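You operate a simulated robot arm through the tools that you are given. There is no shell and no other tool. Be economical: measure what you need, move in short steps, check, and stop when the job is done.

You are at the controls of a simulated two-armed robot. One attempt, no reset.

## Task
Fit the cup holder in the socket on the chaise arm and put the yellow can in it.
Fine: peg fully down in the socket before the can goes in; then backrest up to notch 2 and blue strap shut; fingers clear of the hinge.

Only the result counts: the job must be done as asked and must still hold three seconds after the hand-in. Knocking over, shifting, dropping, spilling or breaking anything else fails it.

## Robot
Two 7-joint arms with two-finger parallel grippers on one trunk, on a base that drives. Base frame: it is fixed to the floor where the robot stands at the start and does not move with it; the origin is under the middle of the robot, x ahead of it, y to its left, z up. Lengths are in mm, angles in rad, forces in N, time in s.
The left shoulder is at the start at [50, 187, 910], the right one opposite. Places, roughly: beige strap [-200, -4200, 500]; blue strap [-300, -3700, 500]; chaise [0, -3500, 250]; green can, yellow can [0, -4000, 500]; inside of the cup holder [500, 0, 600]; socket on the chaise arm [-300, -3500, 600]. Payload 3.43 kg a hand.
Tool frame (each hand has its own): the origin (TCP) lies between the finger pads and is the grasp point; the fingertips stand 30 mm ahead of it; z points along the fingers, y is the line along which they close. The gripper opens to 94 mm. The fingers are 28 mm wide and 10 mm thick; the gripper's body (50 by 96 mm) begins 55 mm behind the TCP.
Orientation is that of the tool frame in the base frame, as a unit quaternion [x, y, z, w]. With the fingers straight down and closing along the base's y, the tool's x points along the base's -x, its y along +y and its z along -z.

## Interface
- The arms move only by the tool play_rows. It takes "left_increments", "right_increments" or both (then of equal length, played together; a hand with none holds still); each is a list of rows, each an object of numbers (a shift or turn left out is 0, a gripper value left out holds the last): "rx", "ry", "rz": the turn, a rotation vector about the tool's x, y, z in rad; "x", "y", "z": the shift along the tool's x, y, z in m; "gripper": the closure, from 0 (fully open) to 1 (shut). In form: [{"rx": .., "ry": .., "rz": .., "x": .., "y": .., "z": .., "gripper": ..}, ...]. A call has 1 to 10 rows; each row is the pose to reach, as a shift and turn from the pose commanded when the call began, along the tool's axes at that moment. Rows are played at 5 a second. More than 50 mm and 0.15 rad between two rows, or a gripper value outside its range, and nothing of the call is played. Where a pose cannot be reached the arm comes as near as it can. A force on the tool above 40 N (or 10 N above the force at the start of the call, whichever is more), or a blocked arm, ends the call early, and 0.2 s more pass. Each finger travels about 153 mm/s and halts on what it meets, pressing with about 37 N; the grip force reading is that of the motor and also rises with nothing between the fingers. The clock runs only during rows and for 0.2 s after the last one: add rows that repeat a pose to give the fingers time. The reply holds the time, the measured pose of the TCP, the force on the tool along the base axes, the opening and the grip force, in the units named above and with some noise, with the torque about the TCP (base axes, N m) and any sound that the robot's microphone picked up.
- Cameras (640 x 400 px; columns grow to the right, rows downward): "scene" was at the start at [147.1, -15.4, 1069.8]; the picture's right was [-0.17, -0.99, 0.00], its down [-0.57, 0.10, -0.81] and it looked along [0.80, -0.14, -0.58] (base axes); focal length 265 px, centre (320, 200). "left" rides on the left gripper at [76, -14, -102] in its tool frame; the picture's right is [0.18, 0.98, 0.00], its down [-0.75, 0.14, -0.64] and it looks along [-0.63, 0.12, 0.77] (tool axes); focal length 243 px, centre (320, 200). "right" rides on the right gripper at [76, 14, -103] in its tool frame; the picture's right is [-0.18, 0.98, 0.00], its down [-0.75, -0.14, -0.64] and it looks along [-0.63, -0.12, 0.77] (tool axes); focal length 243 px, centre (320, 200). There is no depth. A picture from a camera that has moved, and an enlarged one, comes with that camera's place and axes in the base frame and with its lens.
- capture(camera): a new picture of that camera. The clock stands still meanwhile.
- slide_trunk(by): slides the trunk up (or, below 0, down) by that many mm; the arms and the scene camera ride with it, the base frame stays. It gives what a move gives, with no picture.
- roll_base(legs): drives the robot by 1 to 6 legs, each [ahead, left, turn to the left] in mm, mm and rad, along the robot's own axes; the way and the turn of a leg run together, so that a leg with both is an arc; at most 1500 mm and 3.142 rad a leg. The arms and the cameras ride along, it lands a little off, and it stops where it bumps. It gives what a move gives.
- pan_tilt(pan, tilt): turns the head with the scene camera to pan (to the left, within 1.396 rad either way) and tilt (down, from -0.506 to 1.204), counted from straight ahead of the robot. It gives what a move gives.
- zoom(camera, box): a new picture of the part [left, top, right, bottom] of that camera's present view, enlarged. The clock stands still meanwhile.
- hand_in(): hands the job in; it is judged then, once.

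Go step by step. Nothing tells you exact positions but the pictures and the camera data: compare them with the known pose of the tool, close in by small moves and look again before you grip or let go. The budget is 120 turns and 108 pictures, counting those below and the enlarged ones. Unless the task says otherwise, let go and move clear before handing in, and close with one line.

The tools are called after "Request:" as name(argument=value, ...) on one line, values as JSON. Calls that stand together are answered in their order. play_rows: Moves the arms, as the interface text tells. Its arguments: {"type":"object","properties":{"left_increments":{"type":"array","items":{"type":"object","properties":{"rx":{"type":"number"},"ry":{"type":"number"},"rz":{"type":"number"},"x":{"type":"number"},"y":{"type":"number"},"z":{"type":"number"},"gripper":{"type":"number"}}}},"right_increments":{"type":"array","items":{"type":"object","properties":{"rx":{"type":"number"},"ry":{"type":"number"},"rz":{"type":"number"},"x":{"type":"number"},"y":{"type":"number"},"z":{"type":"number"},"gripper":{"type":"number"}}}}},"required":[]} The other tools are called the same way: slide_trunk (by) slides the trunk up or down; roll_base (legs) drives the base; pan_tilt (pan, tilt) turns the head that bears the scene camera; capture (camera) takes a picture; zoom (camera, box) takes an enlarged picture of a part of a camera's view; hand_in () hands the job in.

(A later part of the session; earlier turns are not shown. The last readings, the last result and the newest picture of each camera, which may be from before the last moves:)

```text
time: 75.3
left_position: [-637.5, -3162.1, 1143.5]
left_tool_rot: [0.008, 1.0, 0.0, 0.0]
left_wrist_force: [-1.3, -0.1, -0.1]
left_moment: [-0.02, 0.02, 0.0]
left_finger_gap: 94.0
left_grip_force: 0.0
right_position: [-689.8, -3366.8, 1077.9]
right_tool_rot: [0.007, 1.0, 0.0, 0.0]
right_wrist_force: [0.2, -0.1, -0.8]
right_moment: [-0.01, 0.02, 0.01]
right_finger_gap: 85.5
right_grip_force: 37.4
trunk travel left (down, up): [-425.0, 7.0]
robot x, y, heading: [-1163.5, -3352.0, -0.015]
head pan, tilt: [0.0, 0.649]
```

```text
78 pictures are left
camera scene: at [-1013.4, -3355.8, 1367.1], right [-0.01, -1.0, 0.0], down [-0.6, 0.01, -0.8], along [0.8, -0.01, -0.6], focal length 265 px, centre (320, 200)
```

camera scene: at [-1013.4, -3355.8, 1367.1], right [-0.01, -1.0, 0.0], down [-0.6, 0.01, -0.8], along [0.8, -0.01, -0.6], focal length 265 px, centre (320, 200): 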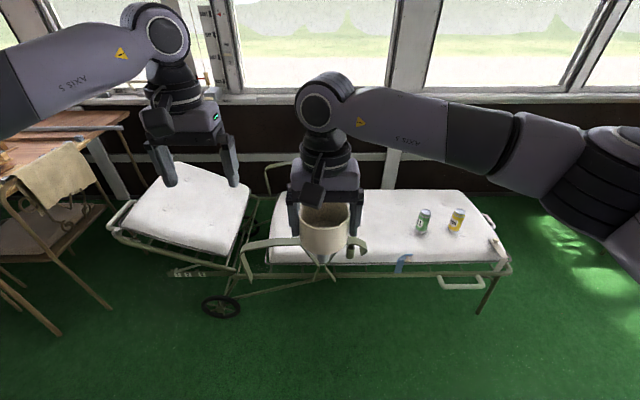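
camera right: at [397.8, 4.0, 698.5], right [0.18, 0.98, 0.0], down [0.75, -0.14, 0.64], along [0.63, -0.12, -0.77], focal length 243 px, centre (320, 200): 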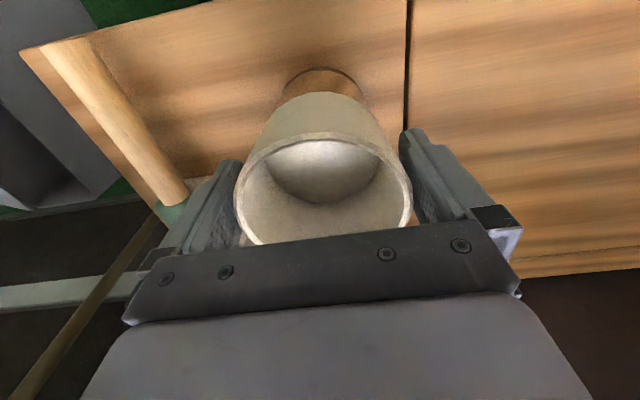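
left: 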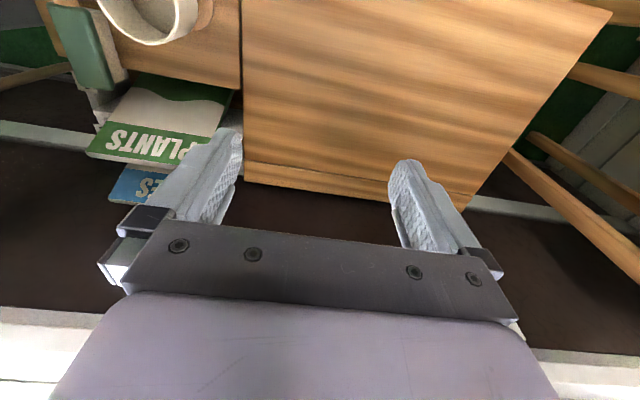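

Request:
zoom(camera="scene", box=[230, 190, 440, 310])

Request:
zoom(camera="scene", box=[90, 160, 290, 310])

Request:
zoom(camera="scene", box=[370, 190, 530, 310])

```text
3.05 times, centred on (335, 250) of scene
camera zoom: at [-1013.4, -3355.8, 1367.1], right [-0.01, -1.0, 0.0], down [-0.6, 0.01, -0.8], along [0.8, -0.01, -0.6], focal length 806 px, centre (274, 48)
```

zoom: 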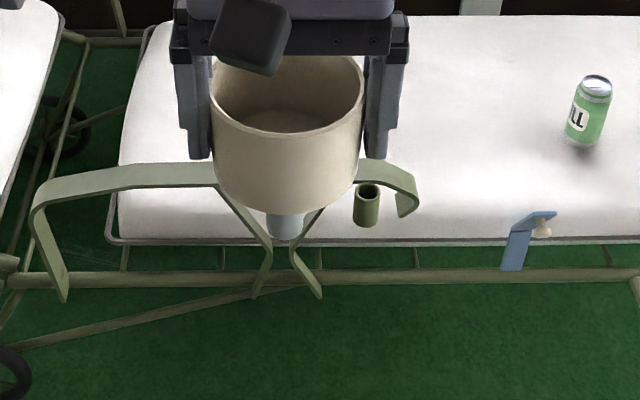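

```text
2.67 times, centred on (190, 235) of scene
camera zoom: at [-1013.4, -3355.8, 1367.1], right [-0.01, -1.0, 0.0], down [-0.6, 0.01, -0.8], along [0.8, -0.01, -0.6], focal length 706 px, centre (667, 107)
```

zoom: 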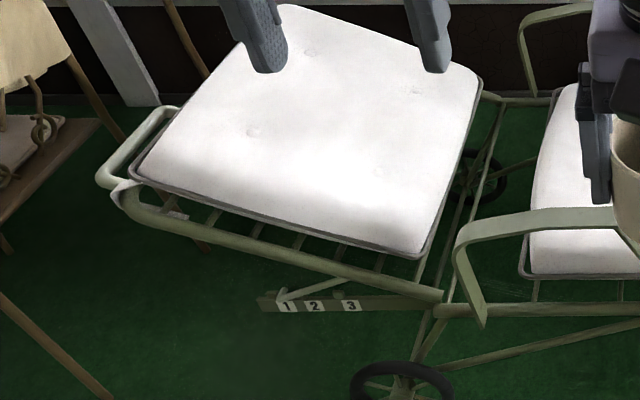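

```text
3.33 times, centred on (450, 250) of scene
camera zoom: at [-1013.4, -3355.8, 1367.1], right [-0.01, -1.0, 0.0], down [-0.6, 0.01, -0.8], along [0.8, -0.01, -0.6], focal length 882 px, centre (-113, 33)
```

zoom: 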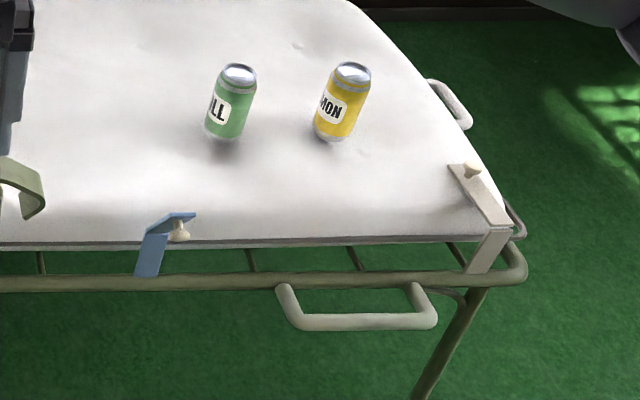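

The socket is the dark green tube at about (-300, -3484, 600) and the blue strap stands open nearby. I'll drive closer so the socket is under the right hand, then lower the trunk.

Request:
roll_base(legs=[[385, -113, 0.013]])

Request:
slide_trunk(by=-250)

Request:
pan_tilt(pan=-0.1, tilt=0.85)

Request:
capture(camera="scene")

Request:
capture(camera="right")

```text
time: 77.8
left_position: [-250.9, -3273.0, 1144.6]
left_tool_rot: [0.0, 1.0, 0.0, -0.001]
left_wrist_force: [-0.8, -0.8, 0.3]
left_moment: [0.0, 0.02, -0.02]
left_finger_gap: 94.0
left_grip_force: 0.1
right_position: [-299.4, -3477.7, 1077.4]
right_tool_rot: [0.001, 1.0, 0.0, 0.0]
right_wrist_force: [0.4, 0.0, -1.3]
right_moment: [-0.02, -0.02, -0.01]
right_finger_gap: 85.3
right_grip_force: 36.8
trunk travel left (down, up): [-425.0, 7.0]
robot x, y, heading: [-772.0, -3473.1, -0.006]
head pan, tilt: [0.0, 0.649]
```

```text
time: 80.4
left_position: [-251.3, -3272.2, 895.1]
left_tool_rot: [0.001, 1.0, 0.0, -0.001]
left_wrist_force: [0.3, 0.2, 0.3]
left_moment: [-0.03, 0.02, -0.01]
left_finger_gap: 94.2
left_grip_force: 0.2
right_position: [-300.2, -3478.2, 828.2]
right_tool_rot: [0.0, 1.0, 0.0, 0.0]
right_wrist_force: [0.1, -0.1, -0.9]
right_moment: [0.02, 0.03, 0.01]
right_finger_gap: 85.0
right_grip_force: 37.4
trunk travel left (down, up): [-175.0, 257.0]
robot x, y, heading: [-772.5, -3468.9, -0.006]
head pan, tilt: [0.0, 0.649]
```

```text
time: 81.1
left_position: [-251.3, -3272.9, 894.5]
left_tool_rot: [0.001, 1.0, 0.0, 0.0]
left_wrist_force: [0.1, 0.5, 0.9]
left_moment: [0.01, -0.02, -0.02]
left_finger_gap: 93.8
left_grip_force: 0.0
right_position: [-300.3, -3477.6, 828.4]
right_tool_rot: [0.001, 1.0, 0.0, -0.001]
right_wrist_force: [0.8, 0.2, -1.1]
right_moment: [0.01, 0.04, 0.02]
right_finger_gap: 85.1
right_grip_force: 36.9
trunk travel left (down, up): [-175.0, 257.0]
robot x, y, heading: [-770.8, -3471.2, -0.004]
head pan, tilt: [-0.099, 0.85]
```

```text
74 pictures are left
camera scene: at [-633.2, -3478.2, 1100.5], right [-0.1, -0.99, 0.0], down [-0.75, 0.08, -0.66], along [0.66, -0.07, -0.75], focal length 265 px, centre (320, 200)
```

scene: 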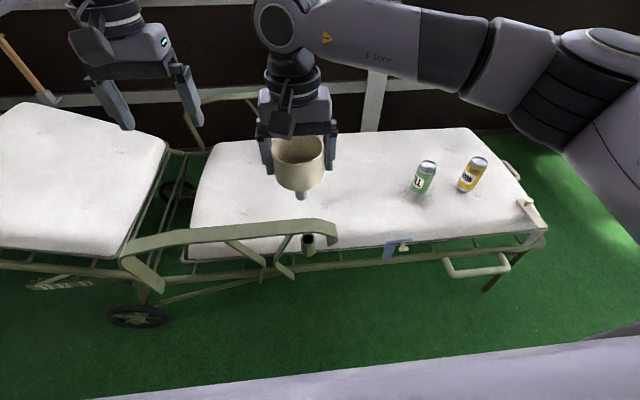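

```text
73 pictures are left
camera right: at [-375.9, -3464.2, 929.6], right [0.19, 0.98, 0.0], down [0.75, -0.14, 0.64], along [0.63, -0.12, -0.77], focal length 243 px, centre (320, 200)
```

right: 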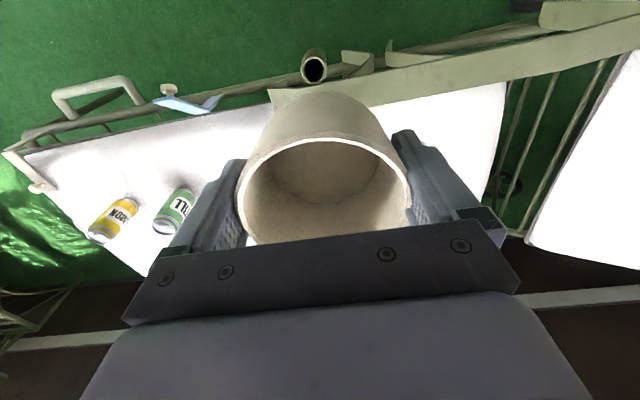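

Both cameras see the socket, so I'll zoom both and triangulate it accurately.

Request:
zoom(camera="scene", box=[260, 180, 360, 280])

Request:
zoom(camera="right", box=[250, 30, 370, 130])

```text
4.00 times, centred on (310, 230) of scene
camera zoom: at [-633.2, -3478.2, 1100.5], right [-0.1, -0.99, 0.0], down [-0.75, 0.08, -0.66], along [0.66, -0.07, -0.75], focal length 1058 px, centre (360, 80)
```

zoom: 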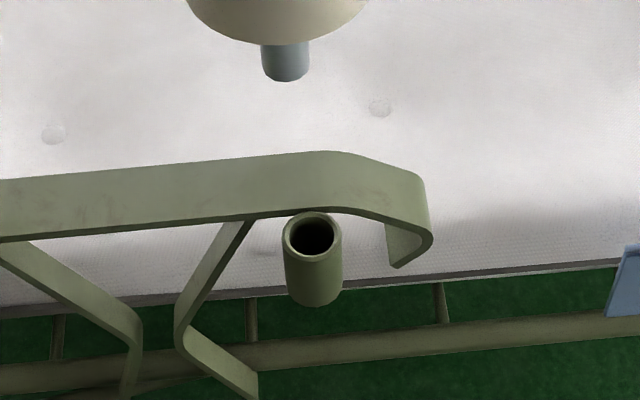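

```text
4.00 times, centred on (310, 80) of right
camera zoom: at [-375.9, -3464.2, 929.6], right [0.19, 0.98, 0.0], down [0.75, -0.14, 0.64], along [0.63, -0.12, -0.77], focal length 970 px, centre (360, 680)
```

zoom: 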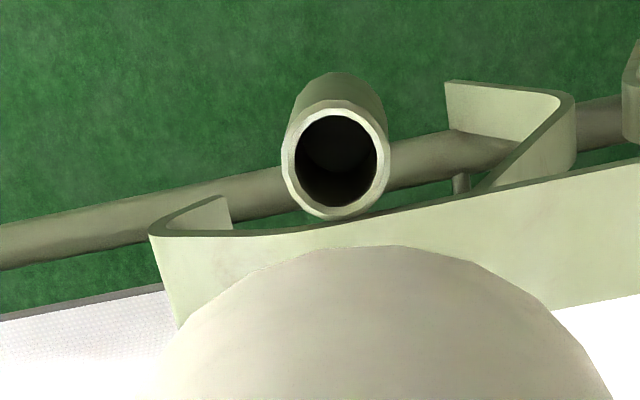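

The socket top is at about (-311, -3485, 605), bore about 24–25 and peg about 22. I'll bring the peg to about 30 mm above it and turn the left hand so its camera watches along -y.

Request:
play_rows(left_increments=[{"x": 0.006, "y": -0.003, "z": 0.017, "rz": 0.145}, {"x": 0.012, "y": -0.006, "z": 0.035, "rz": 0.29}, {"x": 0.018, "y": -0.009, "z": 0.052, "rz": 0.435}, {"x": 0.024, "y": -0.012, "z": 0.07, "rz": 0.58}, {"x": 0.03, "y": -0.015, "z": 0.087, "rz": 0.725}, {"x": 0.036, "y": -0.018, "z": 0.104, "rz": 0.87}, {"x": 0.042, "y": -0.02, "z": 0.122, "rz": 1.015}, {"x": 0.048, "y": -0.023, "z": 0.14, "rz": 1.16}, {"x": 0.054, "y": -0.026, "z": 0.157, "rz": 1.305}, {"x": 0.059, "y": -0.028, "z": 0.174, "rz": 1.45}], right_increments=[{"x": 0.003, "y": -0.002, "z": 0.02}, {"x": 0.006, "y": -0.004, "z": 0.04}, {"x": 0.0105, "y": -0.007, "z": 0.06}, {"x": 0.0105, "y": -0.007, "z": 0.08}, {"x": 0.0105, "y": -0.007, "z": 0.095}, {"x": 0.0105, "y": -0.007, "z": 0.095}, {"x": 0.0105, "y": -0.007, "z": 0.095}, {"x": 0.0105, "y": -0.007, "z": 0.095}, {"x": 0.0105, "y": -0.007, "z": 0.095}, {"x": 0.0105, "y": -0.007, "z": 0.095}])

Request:
capture(camera="left")

Request:
zoom(camera="scene", box=[260, 180, 360, 280])

```text
time: 83.3
left_position: [-447.9, -3343.2, 711.9]
left_tool_rot: [0.661, 0.75, 0.009, 0.028]
left_wrist_force: [-0.5, 0.1, -1.1]
left_moment: [-0.01, -0.06, -0.04]
left_finger_gap: 94.2
left_grip_force: 0.2
left hand out of reach, approached as far as the arm can: row 6, 7, 8, 9, 10
right_position: [-311.2, -3486.3, 733.9]
right_tool_rot: [0.001, 1.0, 0.0, 0.001]
right_wrist_force: [-0.9, -1.2, -0.1]
right_moment: [0.0, 0.0, -0.01]
right_finger_gap: 85.1
right_grip_force: 36.6
trunk travel left (down, up): [-175.0, 257.0]
robot x, y, heading: [-771.1, -3469.0, -0.004]
head pan, tilt: [-0.099, 0.85]
```

```text
70 pictures are left
camera left: at [-476.9, -3267.4, 812.2], right [0.95, 0.31, 0.04], down [0.2, -0.71, 0.67], along [0.24, -0.63, -0.74], focal length 243 px, centre (320, 200)
```

left: 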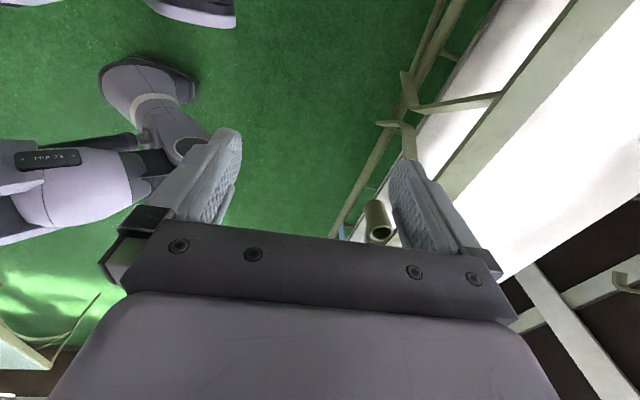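

```text
4.00 times, centred on (310, 230) of scene
camera zoom: at [-634.3, -3479.4, 1100.8], right [-0.1, -0.99, 0.0], down [-0.75, 0.08, -0.66], along [0.66, -0.07, -0.75], focal length 1058 px, centre (360, 80)
```

zoom: 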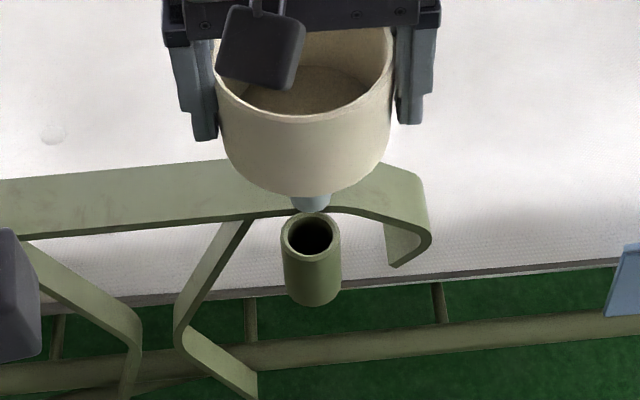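

Laterally the peg lines up with the socket. I'll tilt the left hand so its camera sees both from the side, and lower the peg to just above the socket.

Request:
play_rows(left_increments=[{"ry": -0.12}, {"ry": -0.24}, {"ry": -0.36}, {"ry": -0.45}], right_increments=[{"z": 0.006}, {"z": 0.012}, {"z": 0.018}, {"z": 0.022}])

Request:
capture(camera="left")

Request:
zoom(camera="scene", box=[285, 215, 335, 265])

```text
time: 84.3
left_position: [-447.8, -3342.3, 708.7]
left_tool_rot: [0.644, 0.727, -0.141, 0.194]
left_wrist_force: [0.2, -0.1, -0.3]
left_moment: [0.0, -0.01, -0.01]
left_finger_gap: 94.0
left_grip_force: 0.1
right_position: [-310.8, -3484.5, 710.3]
right_tool_rot: [0.001, 1.0, 0.0, 0.0]
right_wrist_force: [-0.1, 0.8, -0.8]
right_moment: [0.0, 0.0, -0.02]
right_finger_gap: 85.1
right_grip_force: 37.3
trunk travel left (down, up): [-175.0, 257.0]
robot x, y, heading: [-769.0, -3468.5, -0.005]
head pan, tilt: [-0.099, 0.85]
```

```text
68 pictures are left
camera left: at [-478.7, -3230.6, 763.6], right [0.96, 0.29, -0.04], down [0.15, -0.35, 0.92], along [0.25, -0.89, -0.38], focal length 243 px, centre (320, 200)
```

left: 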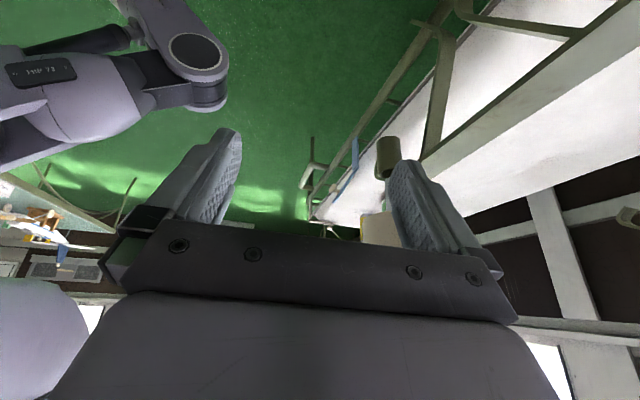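

```text
8.00 times, centred on (310, 240) of scene
camera zoom: at [-633.2, -3478.2, 1100.4], right [-0.1, -0.99, 0.0], down [-0.75, 0.08, -0.66], along [0.66, -0.07, -0.75], focal length 2117 px, centre (400, -120)
```

zoom: 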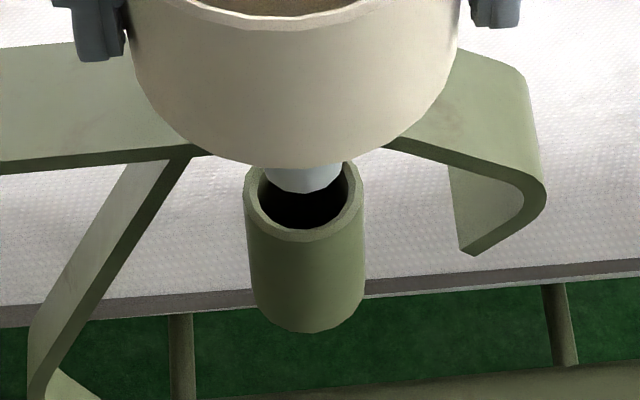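

Request:
zoom(camera="left", box=[340, 120, 420, 250])

```text
3.08 times, centred on (380, 185) of left
camera zoom: at [-478.7, -3230.6, 763.6], right [0.96, 0.29, -0.04], down [0.15, -0.35, 0.92], along [0.25, -0.89, -0.38], focal length 746 px, centre (135, 246)
```

zoom: 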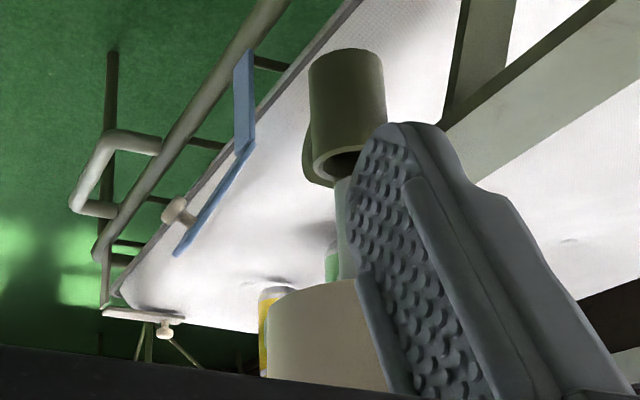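

The left camera has an excellent side view, but its finger hides part of the gap. I'll shift the left hand a little.

Request:
play_rows(left_increments=[{"y": 0.02}, {"y": 0.04}, {"y": 0.04}])

Request:
zoom(camera="left", box=[320, 120, 420, 240])

```text
time: 85.1
left_position: [-427.7, -3349.0, 701.3]
left_tool_rot: [0.644, 0.727, -0.14, 0.193]
left_wrist_force: [0.1, 0.1, 0.5]
left_moment: [-0.04, 0.02, 0.02]
left_finger_gap: 94.1
left_grip_force: 0.0
left hand out of reach, approached as far as the arm can: row 1, 2, 3
right_position: [-310.3, -3485.7, 711.4]
right_tool_rot: [0.0, 1.0, 0.0, 0.0]
right_wrist_force: [-0.5, 0.6, -1.7]
right_moment: [0.03, 0.0, 0.05]
right_finger_gap: 85.1
right_grip_force: 36.6
trunk travel left (down, up): [-175.0, 257.0]
robot x, y, heading: [-772.4, -3467.6, -0.006]
head pan, tilt: [-0.099, 0.85]
```

```text
3.33 times, centred on (370, 180) of left
camera zoom: at [-459.6, -3238.2, 756.4], right [0.96, 0.29, -0.04], down [0.15, -0.36, 0.92], along [0.26, -0.89, -0.38], focal length 809 px, centre (153, 267)
```

zoom: 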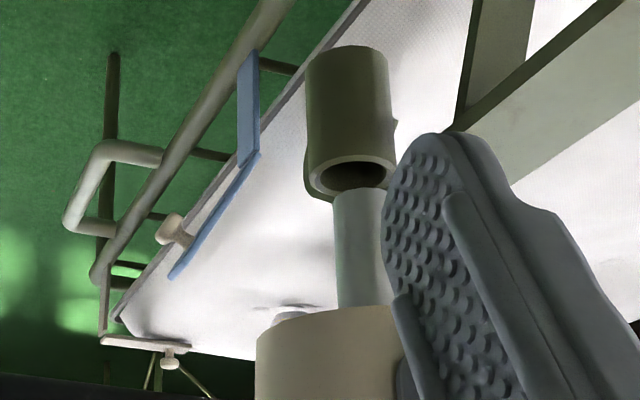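

The peg sits about 3–4 mm too far in +x relative to the socket. I'll correct by 3.5 mm and recheck in both views.

Request:
play_rows(right_increments=[{"x": 0.0035}, {"x": 0.0035}])

Request:
zoom(camera="left", box=[345, 135, 395, 195])

Request:
zoom(camera="scene", box=[285, 215, 335, 265])

```text
time: 85.7
left_position: [-427.4, -3348.8, 701.2]
left_tool_rot: [0.644, 0.727, -0.139, 0.194]
left_wrist_force: [0.2, -0.5, -0.1]
left_moment: [0.01, 0.0, 0.03]
left_finger_gap: 93.7
left_grip_force: 0.0
right_position: [-315.6, -3484.8, 710.8]
right_tool_rot: [0.001, 1.0, 0.0, 0.001]
right_wrist_force: [-0.1, 0.2, -0.9]
right_moment: [0.0, 0.04, -0.01]
right_finger_gap: 85.5
right_grip_force: 37.5
trunk travel left (down, up): [-175.0, 257.0]
robot x, y, heading: [-770.0, -3468.7, -0.004]
head pan, tilt: [-0.099, 0.85]
```

```text
6.67 times, centred on (370, 165) of left
camera zoom: at [-459.8, -3238.1, 756.4], right [0.96, 0.29, -0.04], down [0.15, -0.36, 0.92], along [0.26, -0.89, -0.38], focal length 1618 px, centre (-13, 433)
```

zoom: 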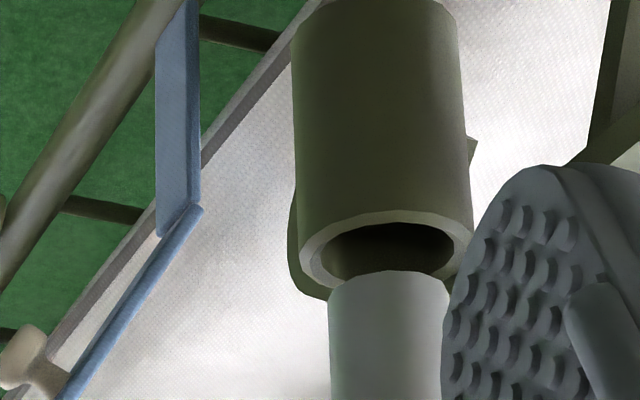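

```text
8.00 times, centred on (310, 240) of scene
camera zoom: at [-633.2, -3478.2, 1100.4], right [-0.1, -0.99, 0.0], down [-0.75, 0.08, -0.66], along [0.66, -0.07, -0.75], focal length 2117 px, centre (400, -120)
```

zoom: 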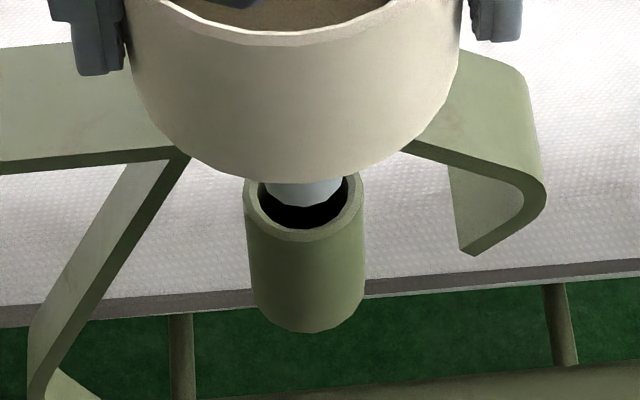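

Both views now show the peg centred over the bore. I'll descend slowly.

Request:
play_rows(right_increments=[{"z": 0.004}, {"z": 0.008}, {"z": 0.012}, {"z": 0.016}, {"z": 0.02}, {"z": 0.024}])

Request:
zoom(camera="left", box=[330, 120, 410, 220])

```text
time: 87.1
left_position: [-429.2, -3349.4, 701.2]
left_tool_rot: [0.643, 0.727, -0.14, 0.195]
left_wrist_force: [0.7, -0.7, 0.6]
left_moment: [0.01, -0.02, 0.0]
left_finger_gap: 94.1
left_grip_force: 0.1
right_position: [-314.6, -3485.0, 686.2]
right_tool_rot: [0.0, 1.0, 0.0, 0.0]
right_wrist_force: [-4.4, 1.3, 1.2]
right_moment: [0.11, 0.29, 0.01]
right_finger_gap: 85.2
right_grip_force: 37.1
trunk travel left (down, up): [-175.0, 257.0]
robot x, y, heading: [-769.6, -3468.2, -0.001]
head pan, tilt: [-0.099, 0.85]
```

```text
4.00 times, centred on (370, 170) of left
camera zoom: at [-459.9, -3238.0, 756.6], right [0.96, 0.29, -0.04], down [0.15, -0.36, 0.92], along [0.26, -0.89, -0.38], focal length 970 px, centre (120, 320)
```

zoom: 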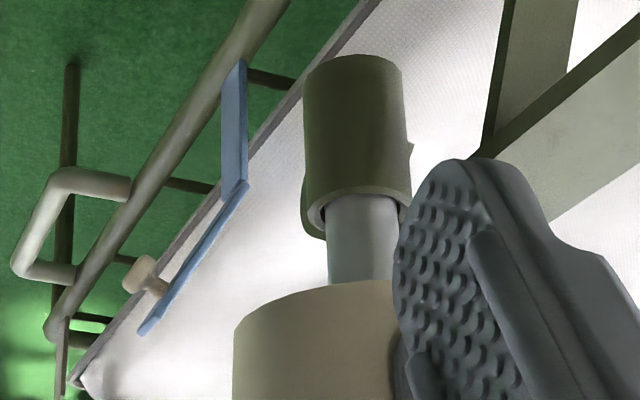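

The peg is entering the socket, with a slight sideways push towards -x. I'll ease over 1 mm and continue down.

Request:
play_rows(right_increments=[{"x": 0.001}, {"x": 0.001, "z": 0.005}, {"x": 0.001, "z": 0.01}, {"x": 0.001, "z": 0.015}, {"x": 0.001, "z": 0.02}, {"x": 0.001, "z": 0.025}, {"x": 0.001, "z": 0.03}])

```text
time: 88.7
left_position: [-429.2, -3350.0, 703.5]
left_tool_rot: [0.643, 0.728, -0.138, 0.195]
left_wrist_force: [-0.7, -0.6, -0.2]
left_moment: [0.03, 0.01, 0.01]
left_finger_gap: 94.1
left_grip_force: 0.0
right_position: [-312.5, -3482.0, 662.2]
right_tool_rot: [-0.001, 1.0, 0.002, 0.005]
right_wrist_force: [0.8, -0.9, 34.3]
right_moment: [-0.2, -0.16, 0.01]
right_finger_gap: 85.0
right_grip_force: 36.6
trunk travel left (down, up): [-175.0, 257.0]
robot x, y, heading: [-770.5, -3472.7, -0.006]
head pan, tilt: [-0.099, 0.85]
```

Request:
zoom(camera="left", box=[330, 120, 410, 220])

Request:
zoom(camera="scene", box=[270, 190, 350, 270])

```text
4.00 times, centred on (370, 170) of left
camera zoom: at [-460.9, -3237.9, 757.8], right [0.96, 0.29, -0.04], down [0.14, -0.36, 0.92], along [0.26, -0.89, -0.38], focal length 970 px, centre (120, 320)
```

zoom: 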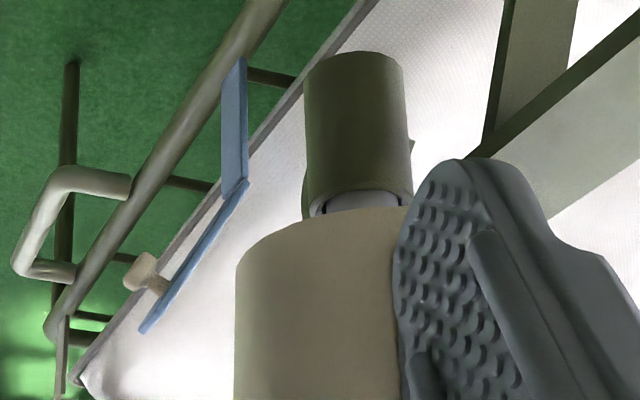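

```text
5.00 times, centred on (310, 230) of scene
camera zoom: at [-635.3, -3478.0, 1101.3], right [-0.1, -0.99, 0.0], down [-0.75, 0.08, -0.66], along [0.66, -0.07, -0.75], focal length 1323 px, centre (370, 50)
```

zoom: 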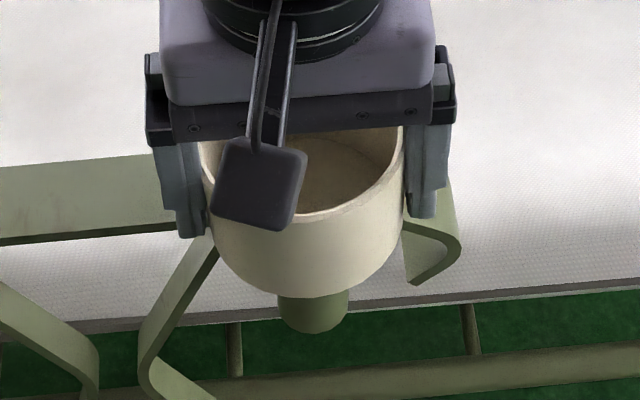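

The push stopped with 34 N at z≈662, and about 25 mm shows between cup and rim. I'll relax, wiggle slightly and press again to tell a bottomed peg from a jam.

Request:
play_rows(right_increments=[{"z": -0.006}, {"z": -0.012}, {"z": -0.012}])

Request:
play_rows(right_increments=[{"z": 0.004, "rz": 0.05}, {"z": 0.006, "rz": -0.05}, {"z": 0.008, "rz": 0.05}, {"z": 0.01, "rz": 0.0}, {"z": 0.011, "rz": 0.0}])

```text
time: 89.5
left_position: [-427.6, -3349.8, 699.9]
left_tool_rot: [0.644, 0.726, -0.14, 0.194]
left_wrist_force: [-0.6, -0.1, -0.3]
left_moment: [0.01, 0.01, 0.02]
left_finger_gap: 93.7
left_grip_force: 0.1
right_position: [-313.2, -3484.0, 666.8]
right_tool_rot: [0.001, 1.0, -0.001, -0.002]
right_wrist_force: [2.0, 5.6, -3.3]
right_moment: [0.54, -0.19, -0.02]
right_finger_gap: 85.0
right_grip_force: 37.0
trunk travel left (down, up): [-175.0, 257.0]
robot x, y, heading: [-769.7, -3471.7, -0.0]
head pan, tilt: [-0.099, 0.85]
```

```text
time: 90.7
left_position: [-428.4, -3350.0, 702.3]
left_tool_rot: [0.643, 0.727, -0.138, 0.195]
left_wrist_force: [0.4, -0.3, 0.9]
left_moment: [0.01, -0.02, 0.01]
left_finger_gap: 93.9
left_grip_force: 0.0
right_position: [-315.1, -3485.8, 660.4]
right_tool_rot: [0.001, 1.0, 0.0, 0.002]
right_wrist_force: [-4.9, -1.1, 26.9]
right_moment: [-0.2, 0.24, -0.01]
right_finger_gap: 85.2
right_grip_force: 36.9
trunk travel left (down, up): [-175.0, 257.0]
robot x, y, heading: [-773.1, -3469.8, -0.004]
head pan, tilt: [-0.099, 0.85]
```

It stops at the same height again. I'll give one firmer push, still below the limit, and listen for a click.

Request:
play_rows(right_increments=[{"z": 0.002}, {"z": 0.004}, {"z": 0.006}, {"z": 0.008}])

Request:
zoom(camera="left", box=[340, 120, 400, 180])

```text
time: 91.2
left_position: [-428.3, -3350.5, 702.9]
left_tool_rot: [0.644, 0.727, -0.139, 0.194]
left_wrist_force: [0.0, 0.0, 0.4]
left_moment: [-0.01, 0.01, 0.01]
left_finger_gap: 93.8
left_grip_force: 0.1
right_position: [-313.2, -3484.8, 661.9]
right_tool_rot: [0.001, 1.0, -0.001, 0.003]
right_wrist_force: [-6.2, -3.7, 16.4]
right_moment: [-0.44, 0.49, -0.02]
right_finger_gap: 84.8
right_grip_force: 36.8
trunk travel left (down, up): [-175.0, 257.0]
robot x, y, heading: [-774.7, -3468.0, -0.006]
head pan, tilt: [-0.099, 0.85]
stopped in row 2 (right hand): the force on the tool passed its limit (the readings are from after the stop); the commanded pose is now the measured one
```

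```text
6.67 times, centred on (370, 150) of left
camera zoom: at [-460.3, -3238.4, 756.6], right [0.96, 0.29, -0.04], down [0.14, -0.36, 0.92], along [0.26, -0.89, -0.38], focal length 1618 px, centre (-13, 533)
```

zoom: 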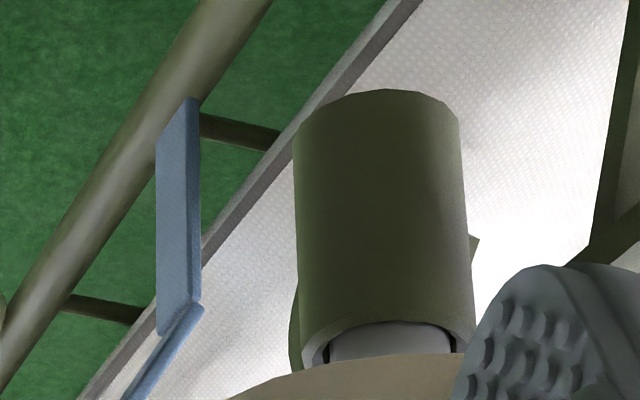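

It stops at 662 again. As a last check for binding, I'll lift 10 mm, null the side forces and press once more.

Request:
play_rows(right_increments=[{"z": -0.005}, {"z": -0.01}, {"z": -0.01}])

```text
time: 92.0
left_position: [-428.6, -3350.4, 700.8]
left_tool_rot: [0.644, 0.726, -0.14, 0.194]
left_wrist_force: [0.9, 0.4, -0.9]
left_moment: [0.02, -0.01, -0.03]
left_finger_gap: 93.8
left_grip_force: 0.0
right_position: [-313.8, -3484.8, 670.3]
right_tool_rot: [0.002, 1.0, 0.0, 0.003]
right_wrist_force: [-0.3, 0.4, -0.8]
right_moment: [0.0, 0.0, 0.03]
right_finger_gap: 85.0
right_grip_force: 37.0
trunk travel left (down, up): [-175.0, 257.0]
robot x, y, heading: [-771.2, -3471.6, -0.0]
head pan, tilt: [-0.099, 0.85]
```

Request:
play_rows(right_increments=[{"z": 0.003}, {"z": 0.006}, {"z": 0.006}])

Request:
play_rows(right_increments=[{"z": 0.002}, {"z": 0.004}, {"z": 0.006}, {"z": 0.006}])

```text
time: 92.8
left_position: [-427.5, -3349.9, 701.5]
left_tool_rot: [0.645, 0.726, -0.14, 0.193]
left_wrist_force: [-0.6, -1.1, -0.3]
left_moment: [-0.01, 0.02, 0.0]
left_finger_gap: 93.7
left_grip_force: 0.0
right_position: [-314.2, -3484.6, 663.1]
right_tool_rot: [0.001, 1.0, 0.0, 0.002]
right_wrist_force: [-2.0, -0.2, -0.7]
right_moment: [-0.07, 0.16, -0.01]
right_finger_gap: 85.0
right_grip_force: 37.1
trunk travel left (down, up): [-175.0, 257.0]
robot x, y, heading: [-768.8, -3469.0, -0.003]
head pan, tilt: [-0.099, 0.85]
```

```text
time: 93.8
left_position: [-427.8, -3349.1, 703.4]
left_tool_rot: [0.645, 0.726, -0.139, 0.194]
left_wrist_force: [-0.7, 0.3, 0.1]
left_moment: [-0.03, -0.01, -0.02]
left_finger_gap: 94.3
left_grip_force: 0.1
right_position: [-313.2, -3484.4, 661.6]
right_tool_rot: [0.003, 1.0, 0.001, 0.006]
right_wrist_force: [-7.7, -8.3, 34.5]
right_moment: [-0.91, 0.56, -0.06]
right_finger_gap: 85.0
right_grip_force: 37.1
trunk travel left (down, up): [-175.0, 257.0]
robot x, y, heading: [-771.7, -3472.3, -0.006]
head pan, tilt: [-0.099, 0.85]
```

It slides freely and then meets a hard stop at the same height, so the peg is bottomed. The stand also left a similar gap. I'll relieve the pressure and open the fingers.

Request:
play_rows(right_increments=[{"z": -0.003}, {"z": -0.0055}, {"z": -0.0055}])

Request:
play_rows(right_increments=[{"gripper": 0.3}, {"gripper": 0.0}, {"gripper": 0.0}, {"gripper": 0.0}])

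Request:
zoom(camera="scene", box=[270, 190, 350, 270])

```text
time: 94.6
left_position: [-428.4, -3350.4, 701.4]
left_tool_rot: [0.644, 0.727, -0.14, 0.194]
left_wrist_force: [-0.2, 0.0, 0.7]
left_moment: [0.01, 0.01, 0.0]
left_finger_gap: 94.3
left_grip_force: 0.0
right_position: [-313.4, -3483.5, 659.8]
right_tool_rot: [0.001, 1.0, 0.0, 0.002]
right_wrist_force: [0.9, -0.6, 3.5]
right_moment: [-0.02, -0.14, 0.03]
right_finger_gap: 85.2
right_grip_force: 37.2
trunk travel left (down, up): [-175.0, 257.0]
robot x, y, heading: [-770.2, -3471.8, -0.005]
head pan, tilt: [-0.099, 0.85]
```

```text
time: 95.6
left_position: [-427.6, -3350.1, 701.3]
left_tool_rot: [0.644, 0.727, -0.139, 0.194]
left_wrist_force: [-0.7, -0.5, -0.9]
left_moment: [0.0, -0.01, 0.0]
left_finger_gap: 93.8
left_grip_force: 0.2
right_position: [-312.7, -3484.4, 663.5]
right_tool_rot: [0.002, 1.0, 0.001, 0.002]
right_wrist_force: [-0.7, 0.2, 0.2]
right_moment: [-0.01, -0.01, 0.01]
right_finger_gap: 94.1
right_grip_force: 0.1
trunk travel left (down, up): [-175.0, 257.0]
robot x, y, heading: [-771.3, -3467.8, -0.006]
head pan, tilt: [-0.099, 0.85]
```

```text
5.00 times, centred on (310, 230) of scene
camera zoom: at [-633.3, -3478.3, 1100.4], right [-0.1, -0.99, 0.0], down [-0.75, 0.08, -0.66], along [0.66, -0.07, -0.75], focal length 1323 px, centre (370, 50)
```

zoom: 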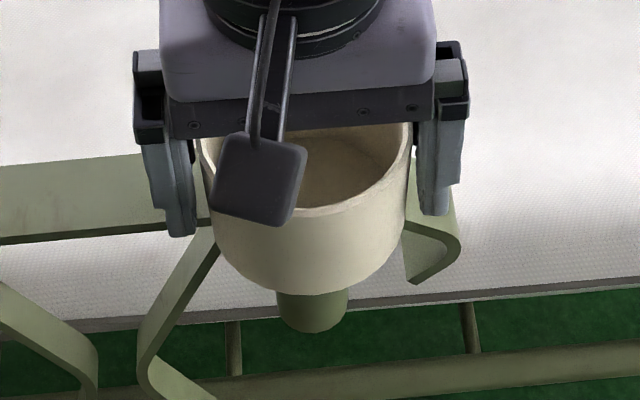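

The cup is released and stands in the socket. I'll raise the right hand straight up and look.

Request:
play_rows(right_increments=[{"z": -0.02}, {"z": -0.05}, {"z": -0.09}, {"z": -0.13}, {"z": -0.16}])

Request:
capture(camera="scene")

Request:
capture(camera="left")

```text
time: 96.8
left_position: [-427.2, -3350.2, 701.8]
left_tool_rot: [0.644, 0.727, -0.14, 0.193]
left_wrist_force: [0.4, 0.4, 0.3]
left_moment: [-0.02, 0.0, -0.01]
left_finger_gap: 94.1
left_grip_force: 0.1
right_position: [-314.4, -3484.9, 822.5]
right_tool_rot: [0.001, 1.0, 0.0, 0.003]
right_wrist_force: [-0.3, -0.1, -0.3]
right_moment: [0.0, 0.03, 0.02]
right_finger_gap: 93.7
right_grip_force: 0.1
trunk travel left (down, up): [-175.0, 257.0]
robot x, y, heading: [-771.7, -3468.7, -0.005]
head pan, tilt: [-0.099, 0.85]
```

```text
57 pictures are left
camera scene: at [-633.4, -3478.3, 1100.4], right [-0.1, -0.99, 0.0], down [-0.75, 0.08, -0.66], along [0.66, -0.07, -0.75], focal length 265 px, centre (320, 200)
```

scene: 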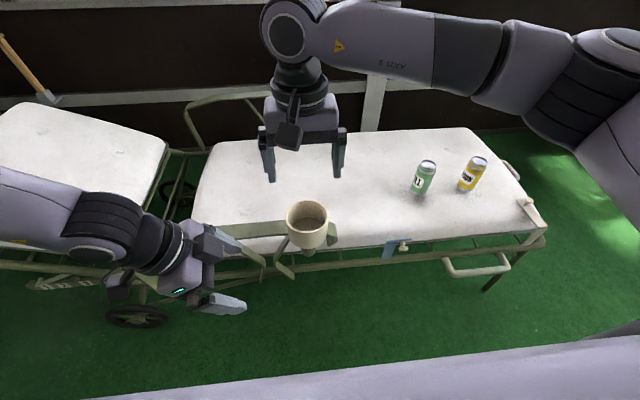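

```text
56 pictures are left
camera left: at [-459.8, -3238.2, 756.5], right [0.96, 0.29, -0.04], down [0.15, -0.36, 0.92], along [0.26, -0.89, -0.38], focal length 243 px, centre (320, 200)
```

left: 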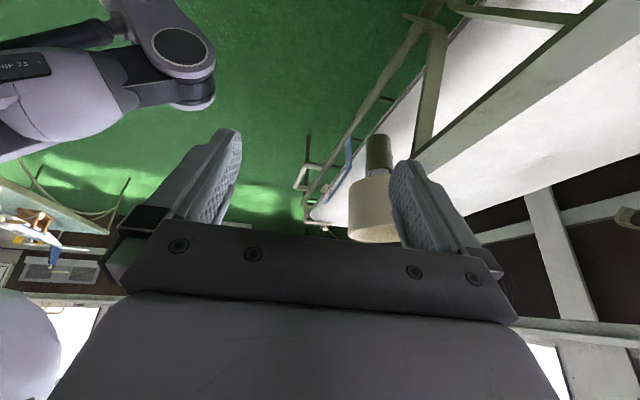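

The cup stands upright in the socket. The yellow can is at about (-63, -4031, 515). Before driving I'll lift the left hand up and away from the cup.

Request:
play_rows(left_increments=[{"x": -0.01, "y": 0.003, "z": -0.04, "ry": 0.1}, {"x": -0.02, "y": 0.006, "z": -0.08, "ry": 0.2}, {"x": -0.03, "y": 0.009, "z": -0.12, "ry": 0.3}, {"x": -0.04, "y": 0.012, "z": -0.16, "ry": 0.4}, {"x": -0.048, "y": 0.016, "z": -0.2, "ry": 0.46}])

Request:
play_rows(left_increments=[{"rz": -0.14}, {"rz": -0.28}, {"rz": -0.42}, {"rz": -0.56}, {"rz": -0.7}, {"rz": -0.84}, {"rz": -0.98}, {"rz": -1.12}, {"rz": -1.26}, {"rz": -1.4}])

Request:
capture(camera="scene")

```text
time: 98.0
left_position: [-452.0, -3309.9, 884.7]
left_tool_rot: [0.658, 0.752, 0.017, -0.014]
left_wrist_force: [0.4, -1.3, 9.8]
left_moment: [-0.07, -0.03, 0.03]
left_finger_gap: 94.1
left_grip_force: 0.2
left hand out of reach, approached as far as the arm can: row 1, 2, 3, 4, 5
right_position: [-314.7, -3484.3, 822.8]
right_tool_rot: [0.001, 1.0, 0.0, 0.003]
right_wrist_force: [-0.9, 0.2, -0.4]
right_moment: [0.0, 0.01, 0.02]
right_finger_gap: 94.1
right_grip_force: 0.1
trunk travel left (down, up): [-175.0, 257.0]
robot x, y, heading: [-771.8, -3469.4, -0.001]
head pan, tilt: [-0.099, 0.85]
```

```text
time: 100.2
left_position: [-449.9, -3315.4, 902.1]
left_tool_rot: [0.018, 0.999, -0.007, 0.025]
left_wrist_force: [-0.2, 0.1, 0.1]
left_moment: [0.0, 0.03, 0.01]
left_finger_gap: 93.8
left_grip_force: 0.1
right_position: [-314.7, -3484.2, 823.0]
right_tool_rot: [0.001, 1.0, 0.0, 0.002]
right_wrist_force: [0.6, 0.6, -0.4]
right_moment: [0.0, -0.02, 0.01]
right_finger_gap: 93.8
right_grip_force: 0.0
trunk travel left (down, up): [-175.0, 257.0]
robot x, y, heading: [-768.9, -3470.1, -0.01]
head pan, tilt: [-0.099, 0.85]
```

```text
55 pictures are left
camera scene: at [-633.3, -3478.3, 1100.4], right [-0.1, -0.99, 0.0], down [-0.75, 0.08, -0.66], along [0.66, -0.07, -0.75], focal length 265 px, centre (320, 200)
```

scene: 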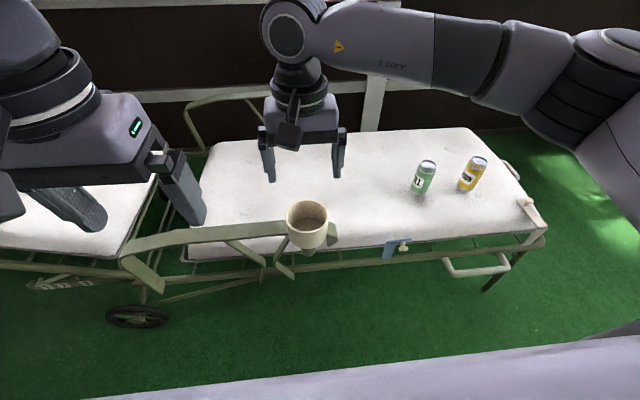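

Both hands are clear above everything. I'll drive to stand beside the yellow can.

Request:
roll_base(legs=[[0, -420, 0.006], [60, 0, 0]])

Request:
capture(camera="right")

Request:
capture(camera="scene")

```text
time: 103.4
left_position: [-390.3, -3725.9, 901.4]
left_tool_rot: [0.013, 1.0, -0.007, 0.025]
left_wrist_force: [0.2, -0.3, -0.5]
left_moment: [-0.05, 0.02, -0.01]
left_finger_gap: 94.0
left_grip_force: 0.1
right_position: [-252.9, -3894.9, 822.6]
right_tool_rot: [-0.003, 1.0, 0.0, 0.003]
right_wrist_force: [0.1, 0.2, 0.5]
right_moment: [-0.01, 0.02, 0.03]
right_finger_gap: 93.8
right_grip_force: 0.1
trunk travel left (down, up): [-175.0, 257.0]
robot x, y, heading: [-711.6, -3882.7, 0.003]
head pan, tilt: [-0.099, 0.85]
```

```text
54 pictures are left
camera right: at [-329.9, -3883.3, 924.3], right [0.18, 0.98, 0.0], down [0.75, -0.14, 0.65], along [0.64, -0.11, -0.76], focal length 243 px, centre (320, 200)
```

right: 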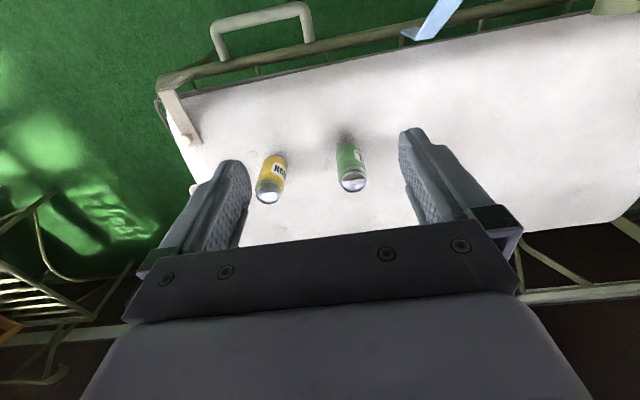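

```text
53 pictures are left
camera scene: at [-572.4, -3892.4, 1100.4], right [-0.09, -1.0, 0.0], down [-0.75, 0.07, -0.66], along [0.66, -0.06, -0.75], focal length 265 px, centre (320, 200)
```

scene: 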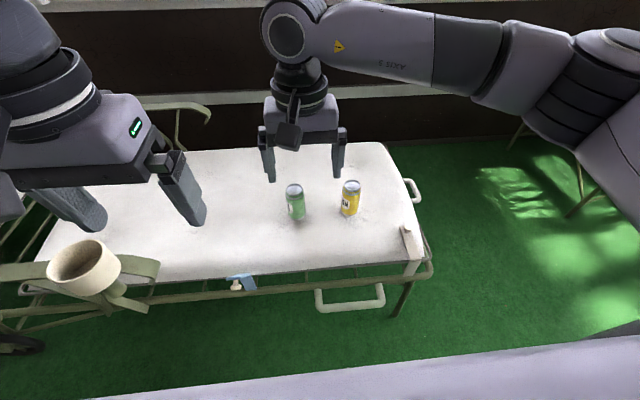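

I'll move the right hand forward towards above the yellow can, still high, and refine from there.

Request:
play_rows(right_increments=[{"x": -0.03, "y": -0.02, "z": 0.017}, {"x": -0.06, "y": -0.041, "z": 0.035}, {"x": -0.089, "y": -0.062, "z": 0.052}, {"x": -0.119, "y": -0.083, "z": 0.07}, {"x": -0.149, "y": -0.104, "z": 0.087}, {"x": -0.178, "y": -0.124, "z": 0.105}, {"x": -0.208, "y": -0.145, "z": 0.122}, {"x": -0.208, "y": -0.145, "z": 0.122}])

Request:
capture(camera="right")

Request:
zoom(camera="scene", box=[270, 110, 430, 270])

```text
time: 105.2
left_position: [-389.9, -3725.9, 902.3]
left_tool_rot: [0.014, 1.0, -0.006, 0.024]
left_wrist_force: [-0.3, -0.5, 0.7]
left_moment: [0.03, -0.01, -0.01]
left_finger_gap: 93.9
left_grip_force: 0.1
right_position: [-84.1, -4027.5, 714.9]
right_tool_rot: [-0.004, 1.0, 0.001, 0.003]
right_wrist_force: [0.7, 1.2, 0.2]
right_moment: [0.0, 0.01, 0.04]
right_finger_gap: 94.0
right_grip_force: 0.1
right hand out of reach, approached as far as the arm can: row 6, 7, 8
trunk travel left (down, up): [-175.0, 257.0]
robot x, y, heading: [-709.7, -3885.6, 0.004]
head pan, tilt: [-0.099, 0.85]
```

```text
52 pictures are left
camera right: at [-160.8, -4015.5, 816.0], right [0.18, 0.98, 0.0], down [0.75, -0.14, 0.65], along [0.64, -0.11, -0.76], focal length 243 px, centre (320, 200)
```

right: 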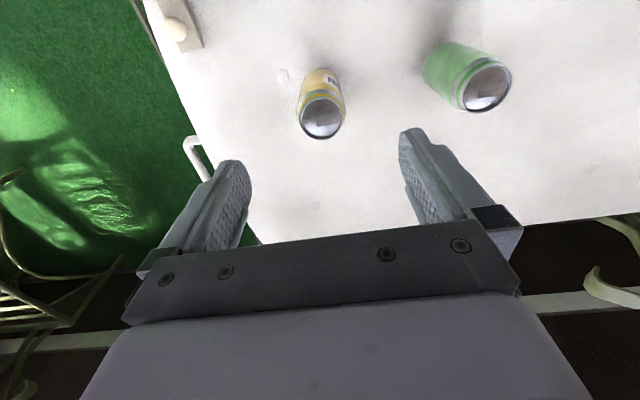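

```text
2.50 times, centred on (350, 190) of scene
camera zoom: at [-572.5, -3892.3, 1100.5], right [-0.09, -1.0, 0.0], down [-0.75, 0.07, -0.66], along [0.66, -0.06, -0.75], focal length 662 px, centre (245, 225)
```

zoom: 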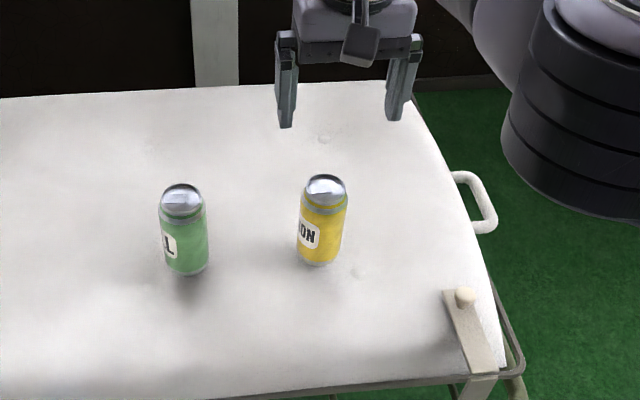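

The yellow can's top is at (-67, -4030, 577), about 53 mm wide and 110 tall. The arm is near its reach, so I'll roll 18 mm ahead, check, then descend with the trunk.

Request:
roll_base(legs=[[18, -2, 0]])

Request:
slide_trunk(by=-90)

Request:
capture(camera="right")

```text
time: 106.0
left_position: [-372.5, -3728.4, 902.1]
left_tool_rot: [0.014, 1.0, -0.006, 0.025]
left_wrist_force: [0.2, 0.3, -0.6]
left_moment: [-0.03, -0.01, 0.0]
left_finger_gap: 94.0
left_grip_force: 0.0
right_position: [-66.4, -4030.9, 714.8]
right_tool_rot: [-0.003, 1.0, 0.0, 0.002]
right_wrist_force: [-0.2, 0.3, -0.3]
right_moment: [0.01, 0.01, 0.0]
right_finger_gap: 94.1
right_grip_force: 0.0
trunk travel left (down, up): [-175.0, 257.0]
robot x, y, heading: [-691.0, -3884.5, 0.008]
head pan, tilt: [-0.099, 0.85]
```

```text
time: 107.2
left_position: [-373.6, -3728.6, 812.1]
left_tool_rot: [0.014, 1.0, -0.006, 0.024]
left_wrist_force: [-0.4, 0.7, -0.3]
left_moment: [-0.03, -0.02, 0.02]
left_finger_gap: 94.0
left_grip_force: 0.1
right_position: [-66.2, -4029.8, 624.8]
right_tool_rot: [-0.004, 1.0, 0.0, 0.003]
right_wrist_force: [-0.3, 0.3, 0.6]
right_moment: [0.01, 0.01, -0.04]
right_finger_gap: 94.0
right_grip_force: 0.0
trunk travel left (down, up): [-85.0, 347.0]
robot x, y, heading: [-691.5, -3884.6, 0.002]
head pan, tilt: [-0.099, 0.85]
```

```text
50 pictures are left
camera right: at [-142.8, -4017.5, 726.2], right [0.18, 0.98, 0.0], down [0.75, -0.14, 0.65], along [0.64, -0.11, -0.76], focal length 243 px, centre (320, 200)
```

right: 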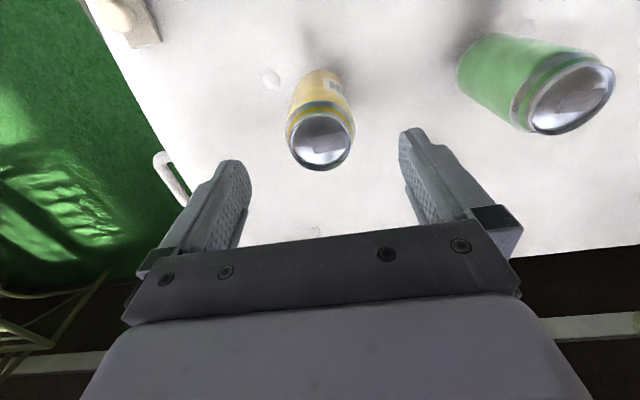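

The can is centred between the fingers. I'll go down and grip.

Request:
slide_trunk(by=-73)

Request:
play_rows(right_increments=[{"gripper": 0.3}, {"gripper": 0.6}, {"gripper": 0.6}, {"gripper": 0.6}])

Request:
capture(camera="scene")

```text
time: 108.3
left_position: [-373.7, -3728.7, 739.2]
left_tool_rot: [0.014, 1.0, -0.006, 0.025]
left_wrist_force: [-0.8, 0.1, -0.2]
left_moment: [-0.04, -0.02, 0.01]
left_finger_gap: 93.7
left_grip_force: 0.1
right_position: [-65.0, -4029.9, 551.8]
right_tool_rot: [-0.003, 1.0, 0.001, 0.003]
right_wrist_force: [-0.1, 0.0, -0.7]
right_moment: [-0.03, 0.01, 0.04]
right_finger_gap: 93.9
right_grip_force: 0.1
trunk travel left (down, up): [-12.0, 420.0]
robot x, y, heading: [-693.1, -3884.7, 0.003]
head pan, tilt: [-0.099, 0.85]
```

```text
time: 109.3
left_position: [-373.3, -3728.8, 738.7]
left_tool_rot: [0.014, 1.0, -0.006, 0.024]
left_wrist_force: [-0.2, 0.4, 0.7]
left_moment: [0.02, -0.01, 0.0]
left_finger_gap: 93.8
left_grip_force: 0.1
right_position: [-65.1, -4030.7, 551.0]
right_tool_rot: [-0.004, 1.0, 0.001, 0.003]
right_wrist_force: [0.2, -0.5, 1.4]
right_moment: [0.0, -0.04, -0.01]
right_finger_gap: 56.1
right_grip_force: 37.3
trunk travel left (down, up): [-12.0, 420.0]
robot x, y, heading: [-690.5, -3889.4, 0.003]
head pan, tilt: [-0.099, 0.85]
```

```text
49 pictures are left
camera scene: at [-554.6, -3894.3, 937.5], right [-0.09, -1.0, 0.0], down [-0.75, 0.07, -0.66], along [0.66, -0.06, -0.75], focal length 265 px, centre (320, 200)
```

scene: 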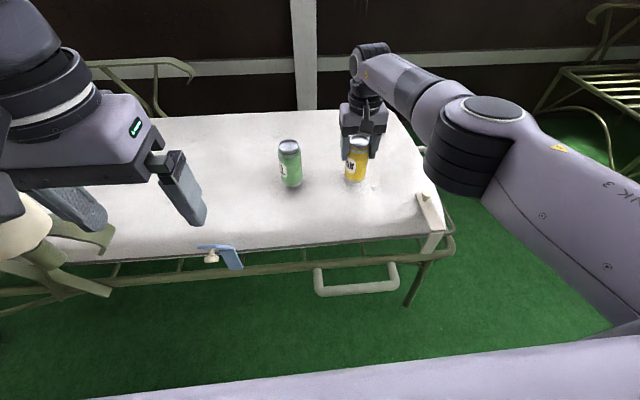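

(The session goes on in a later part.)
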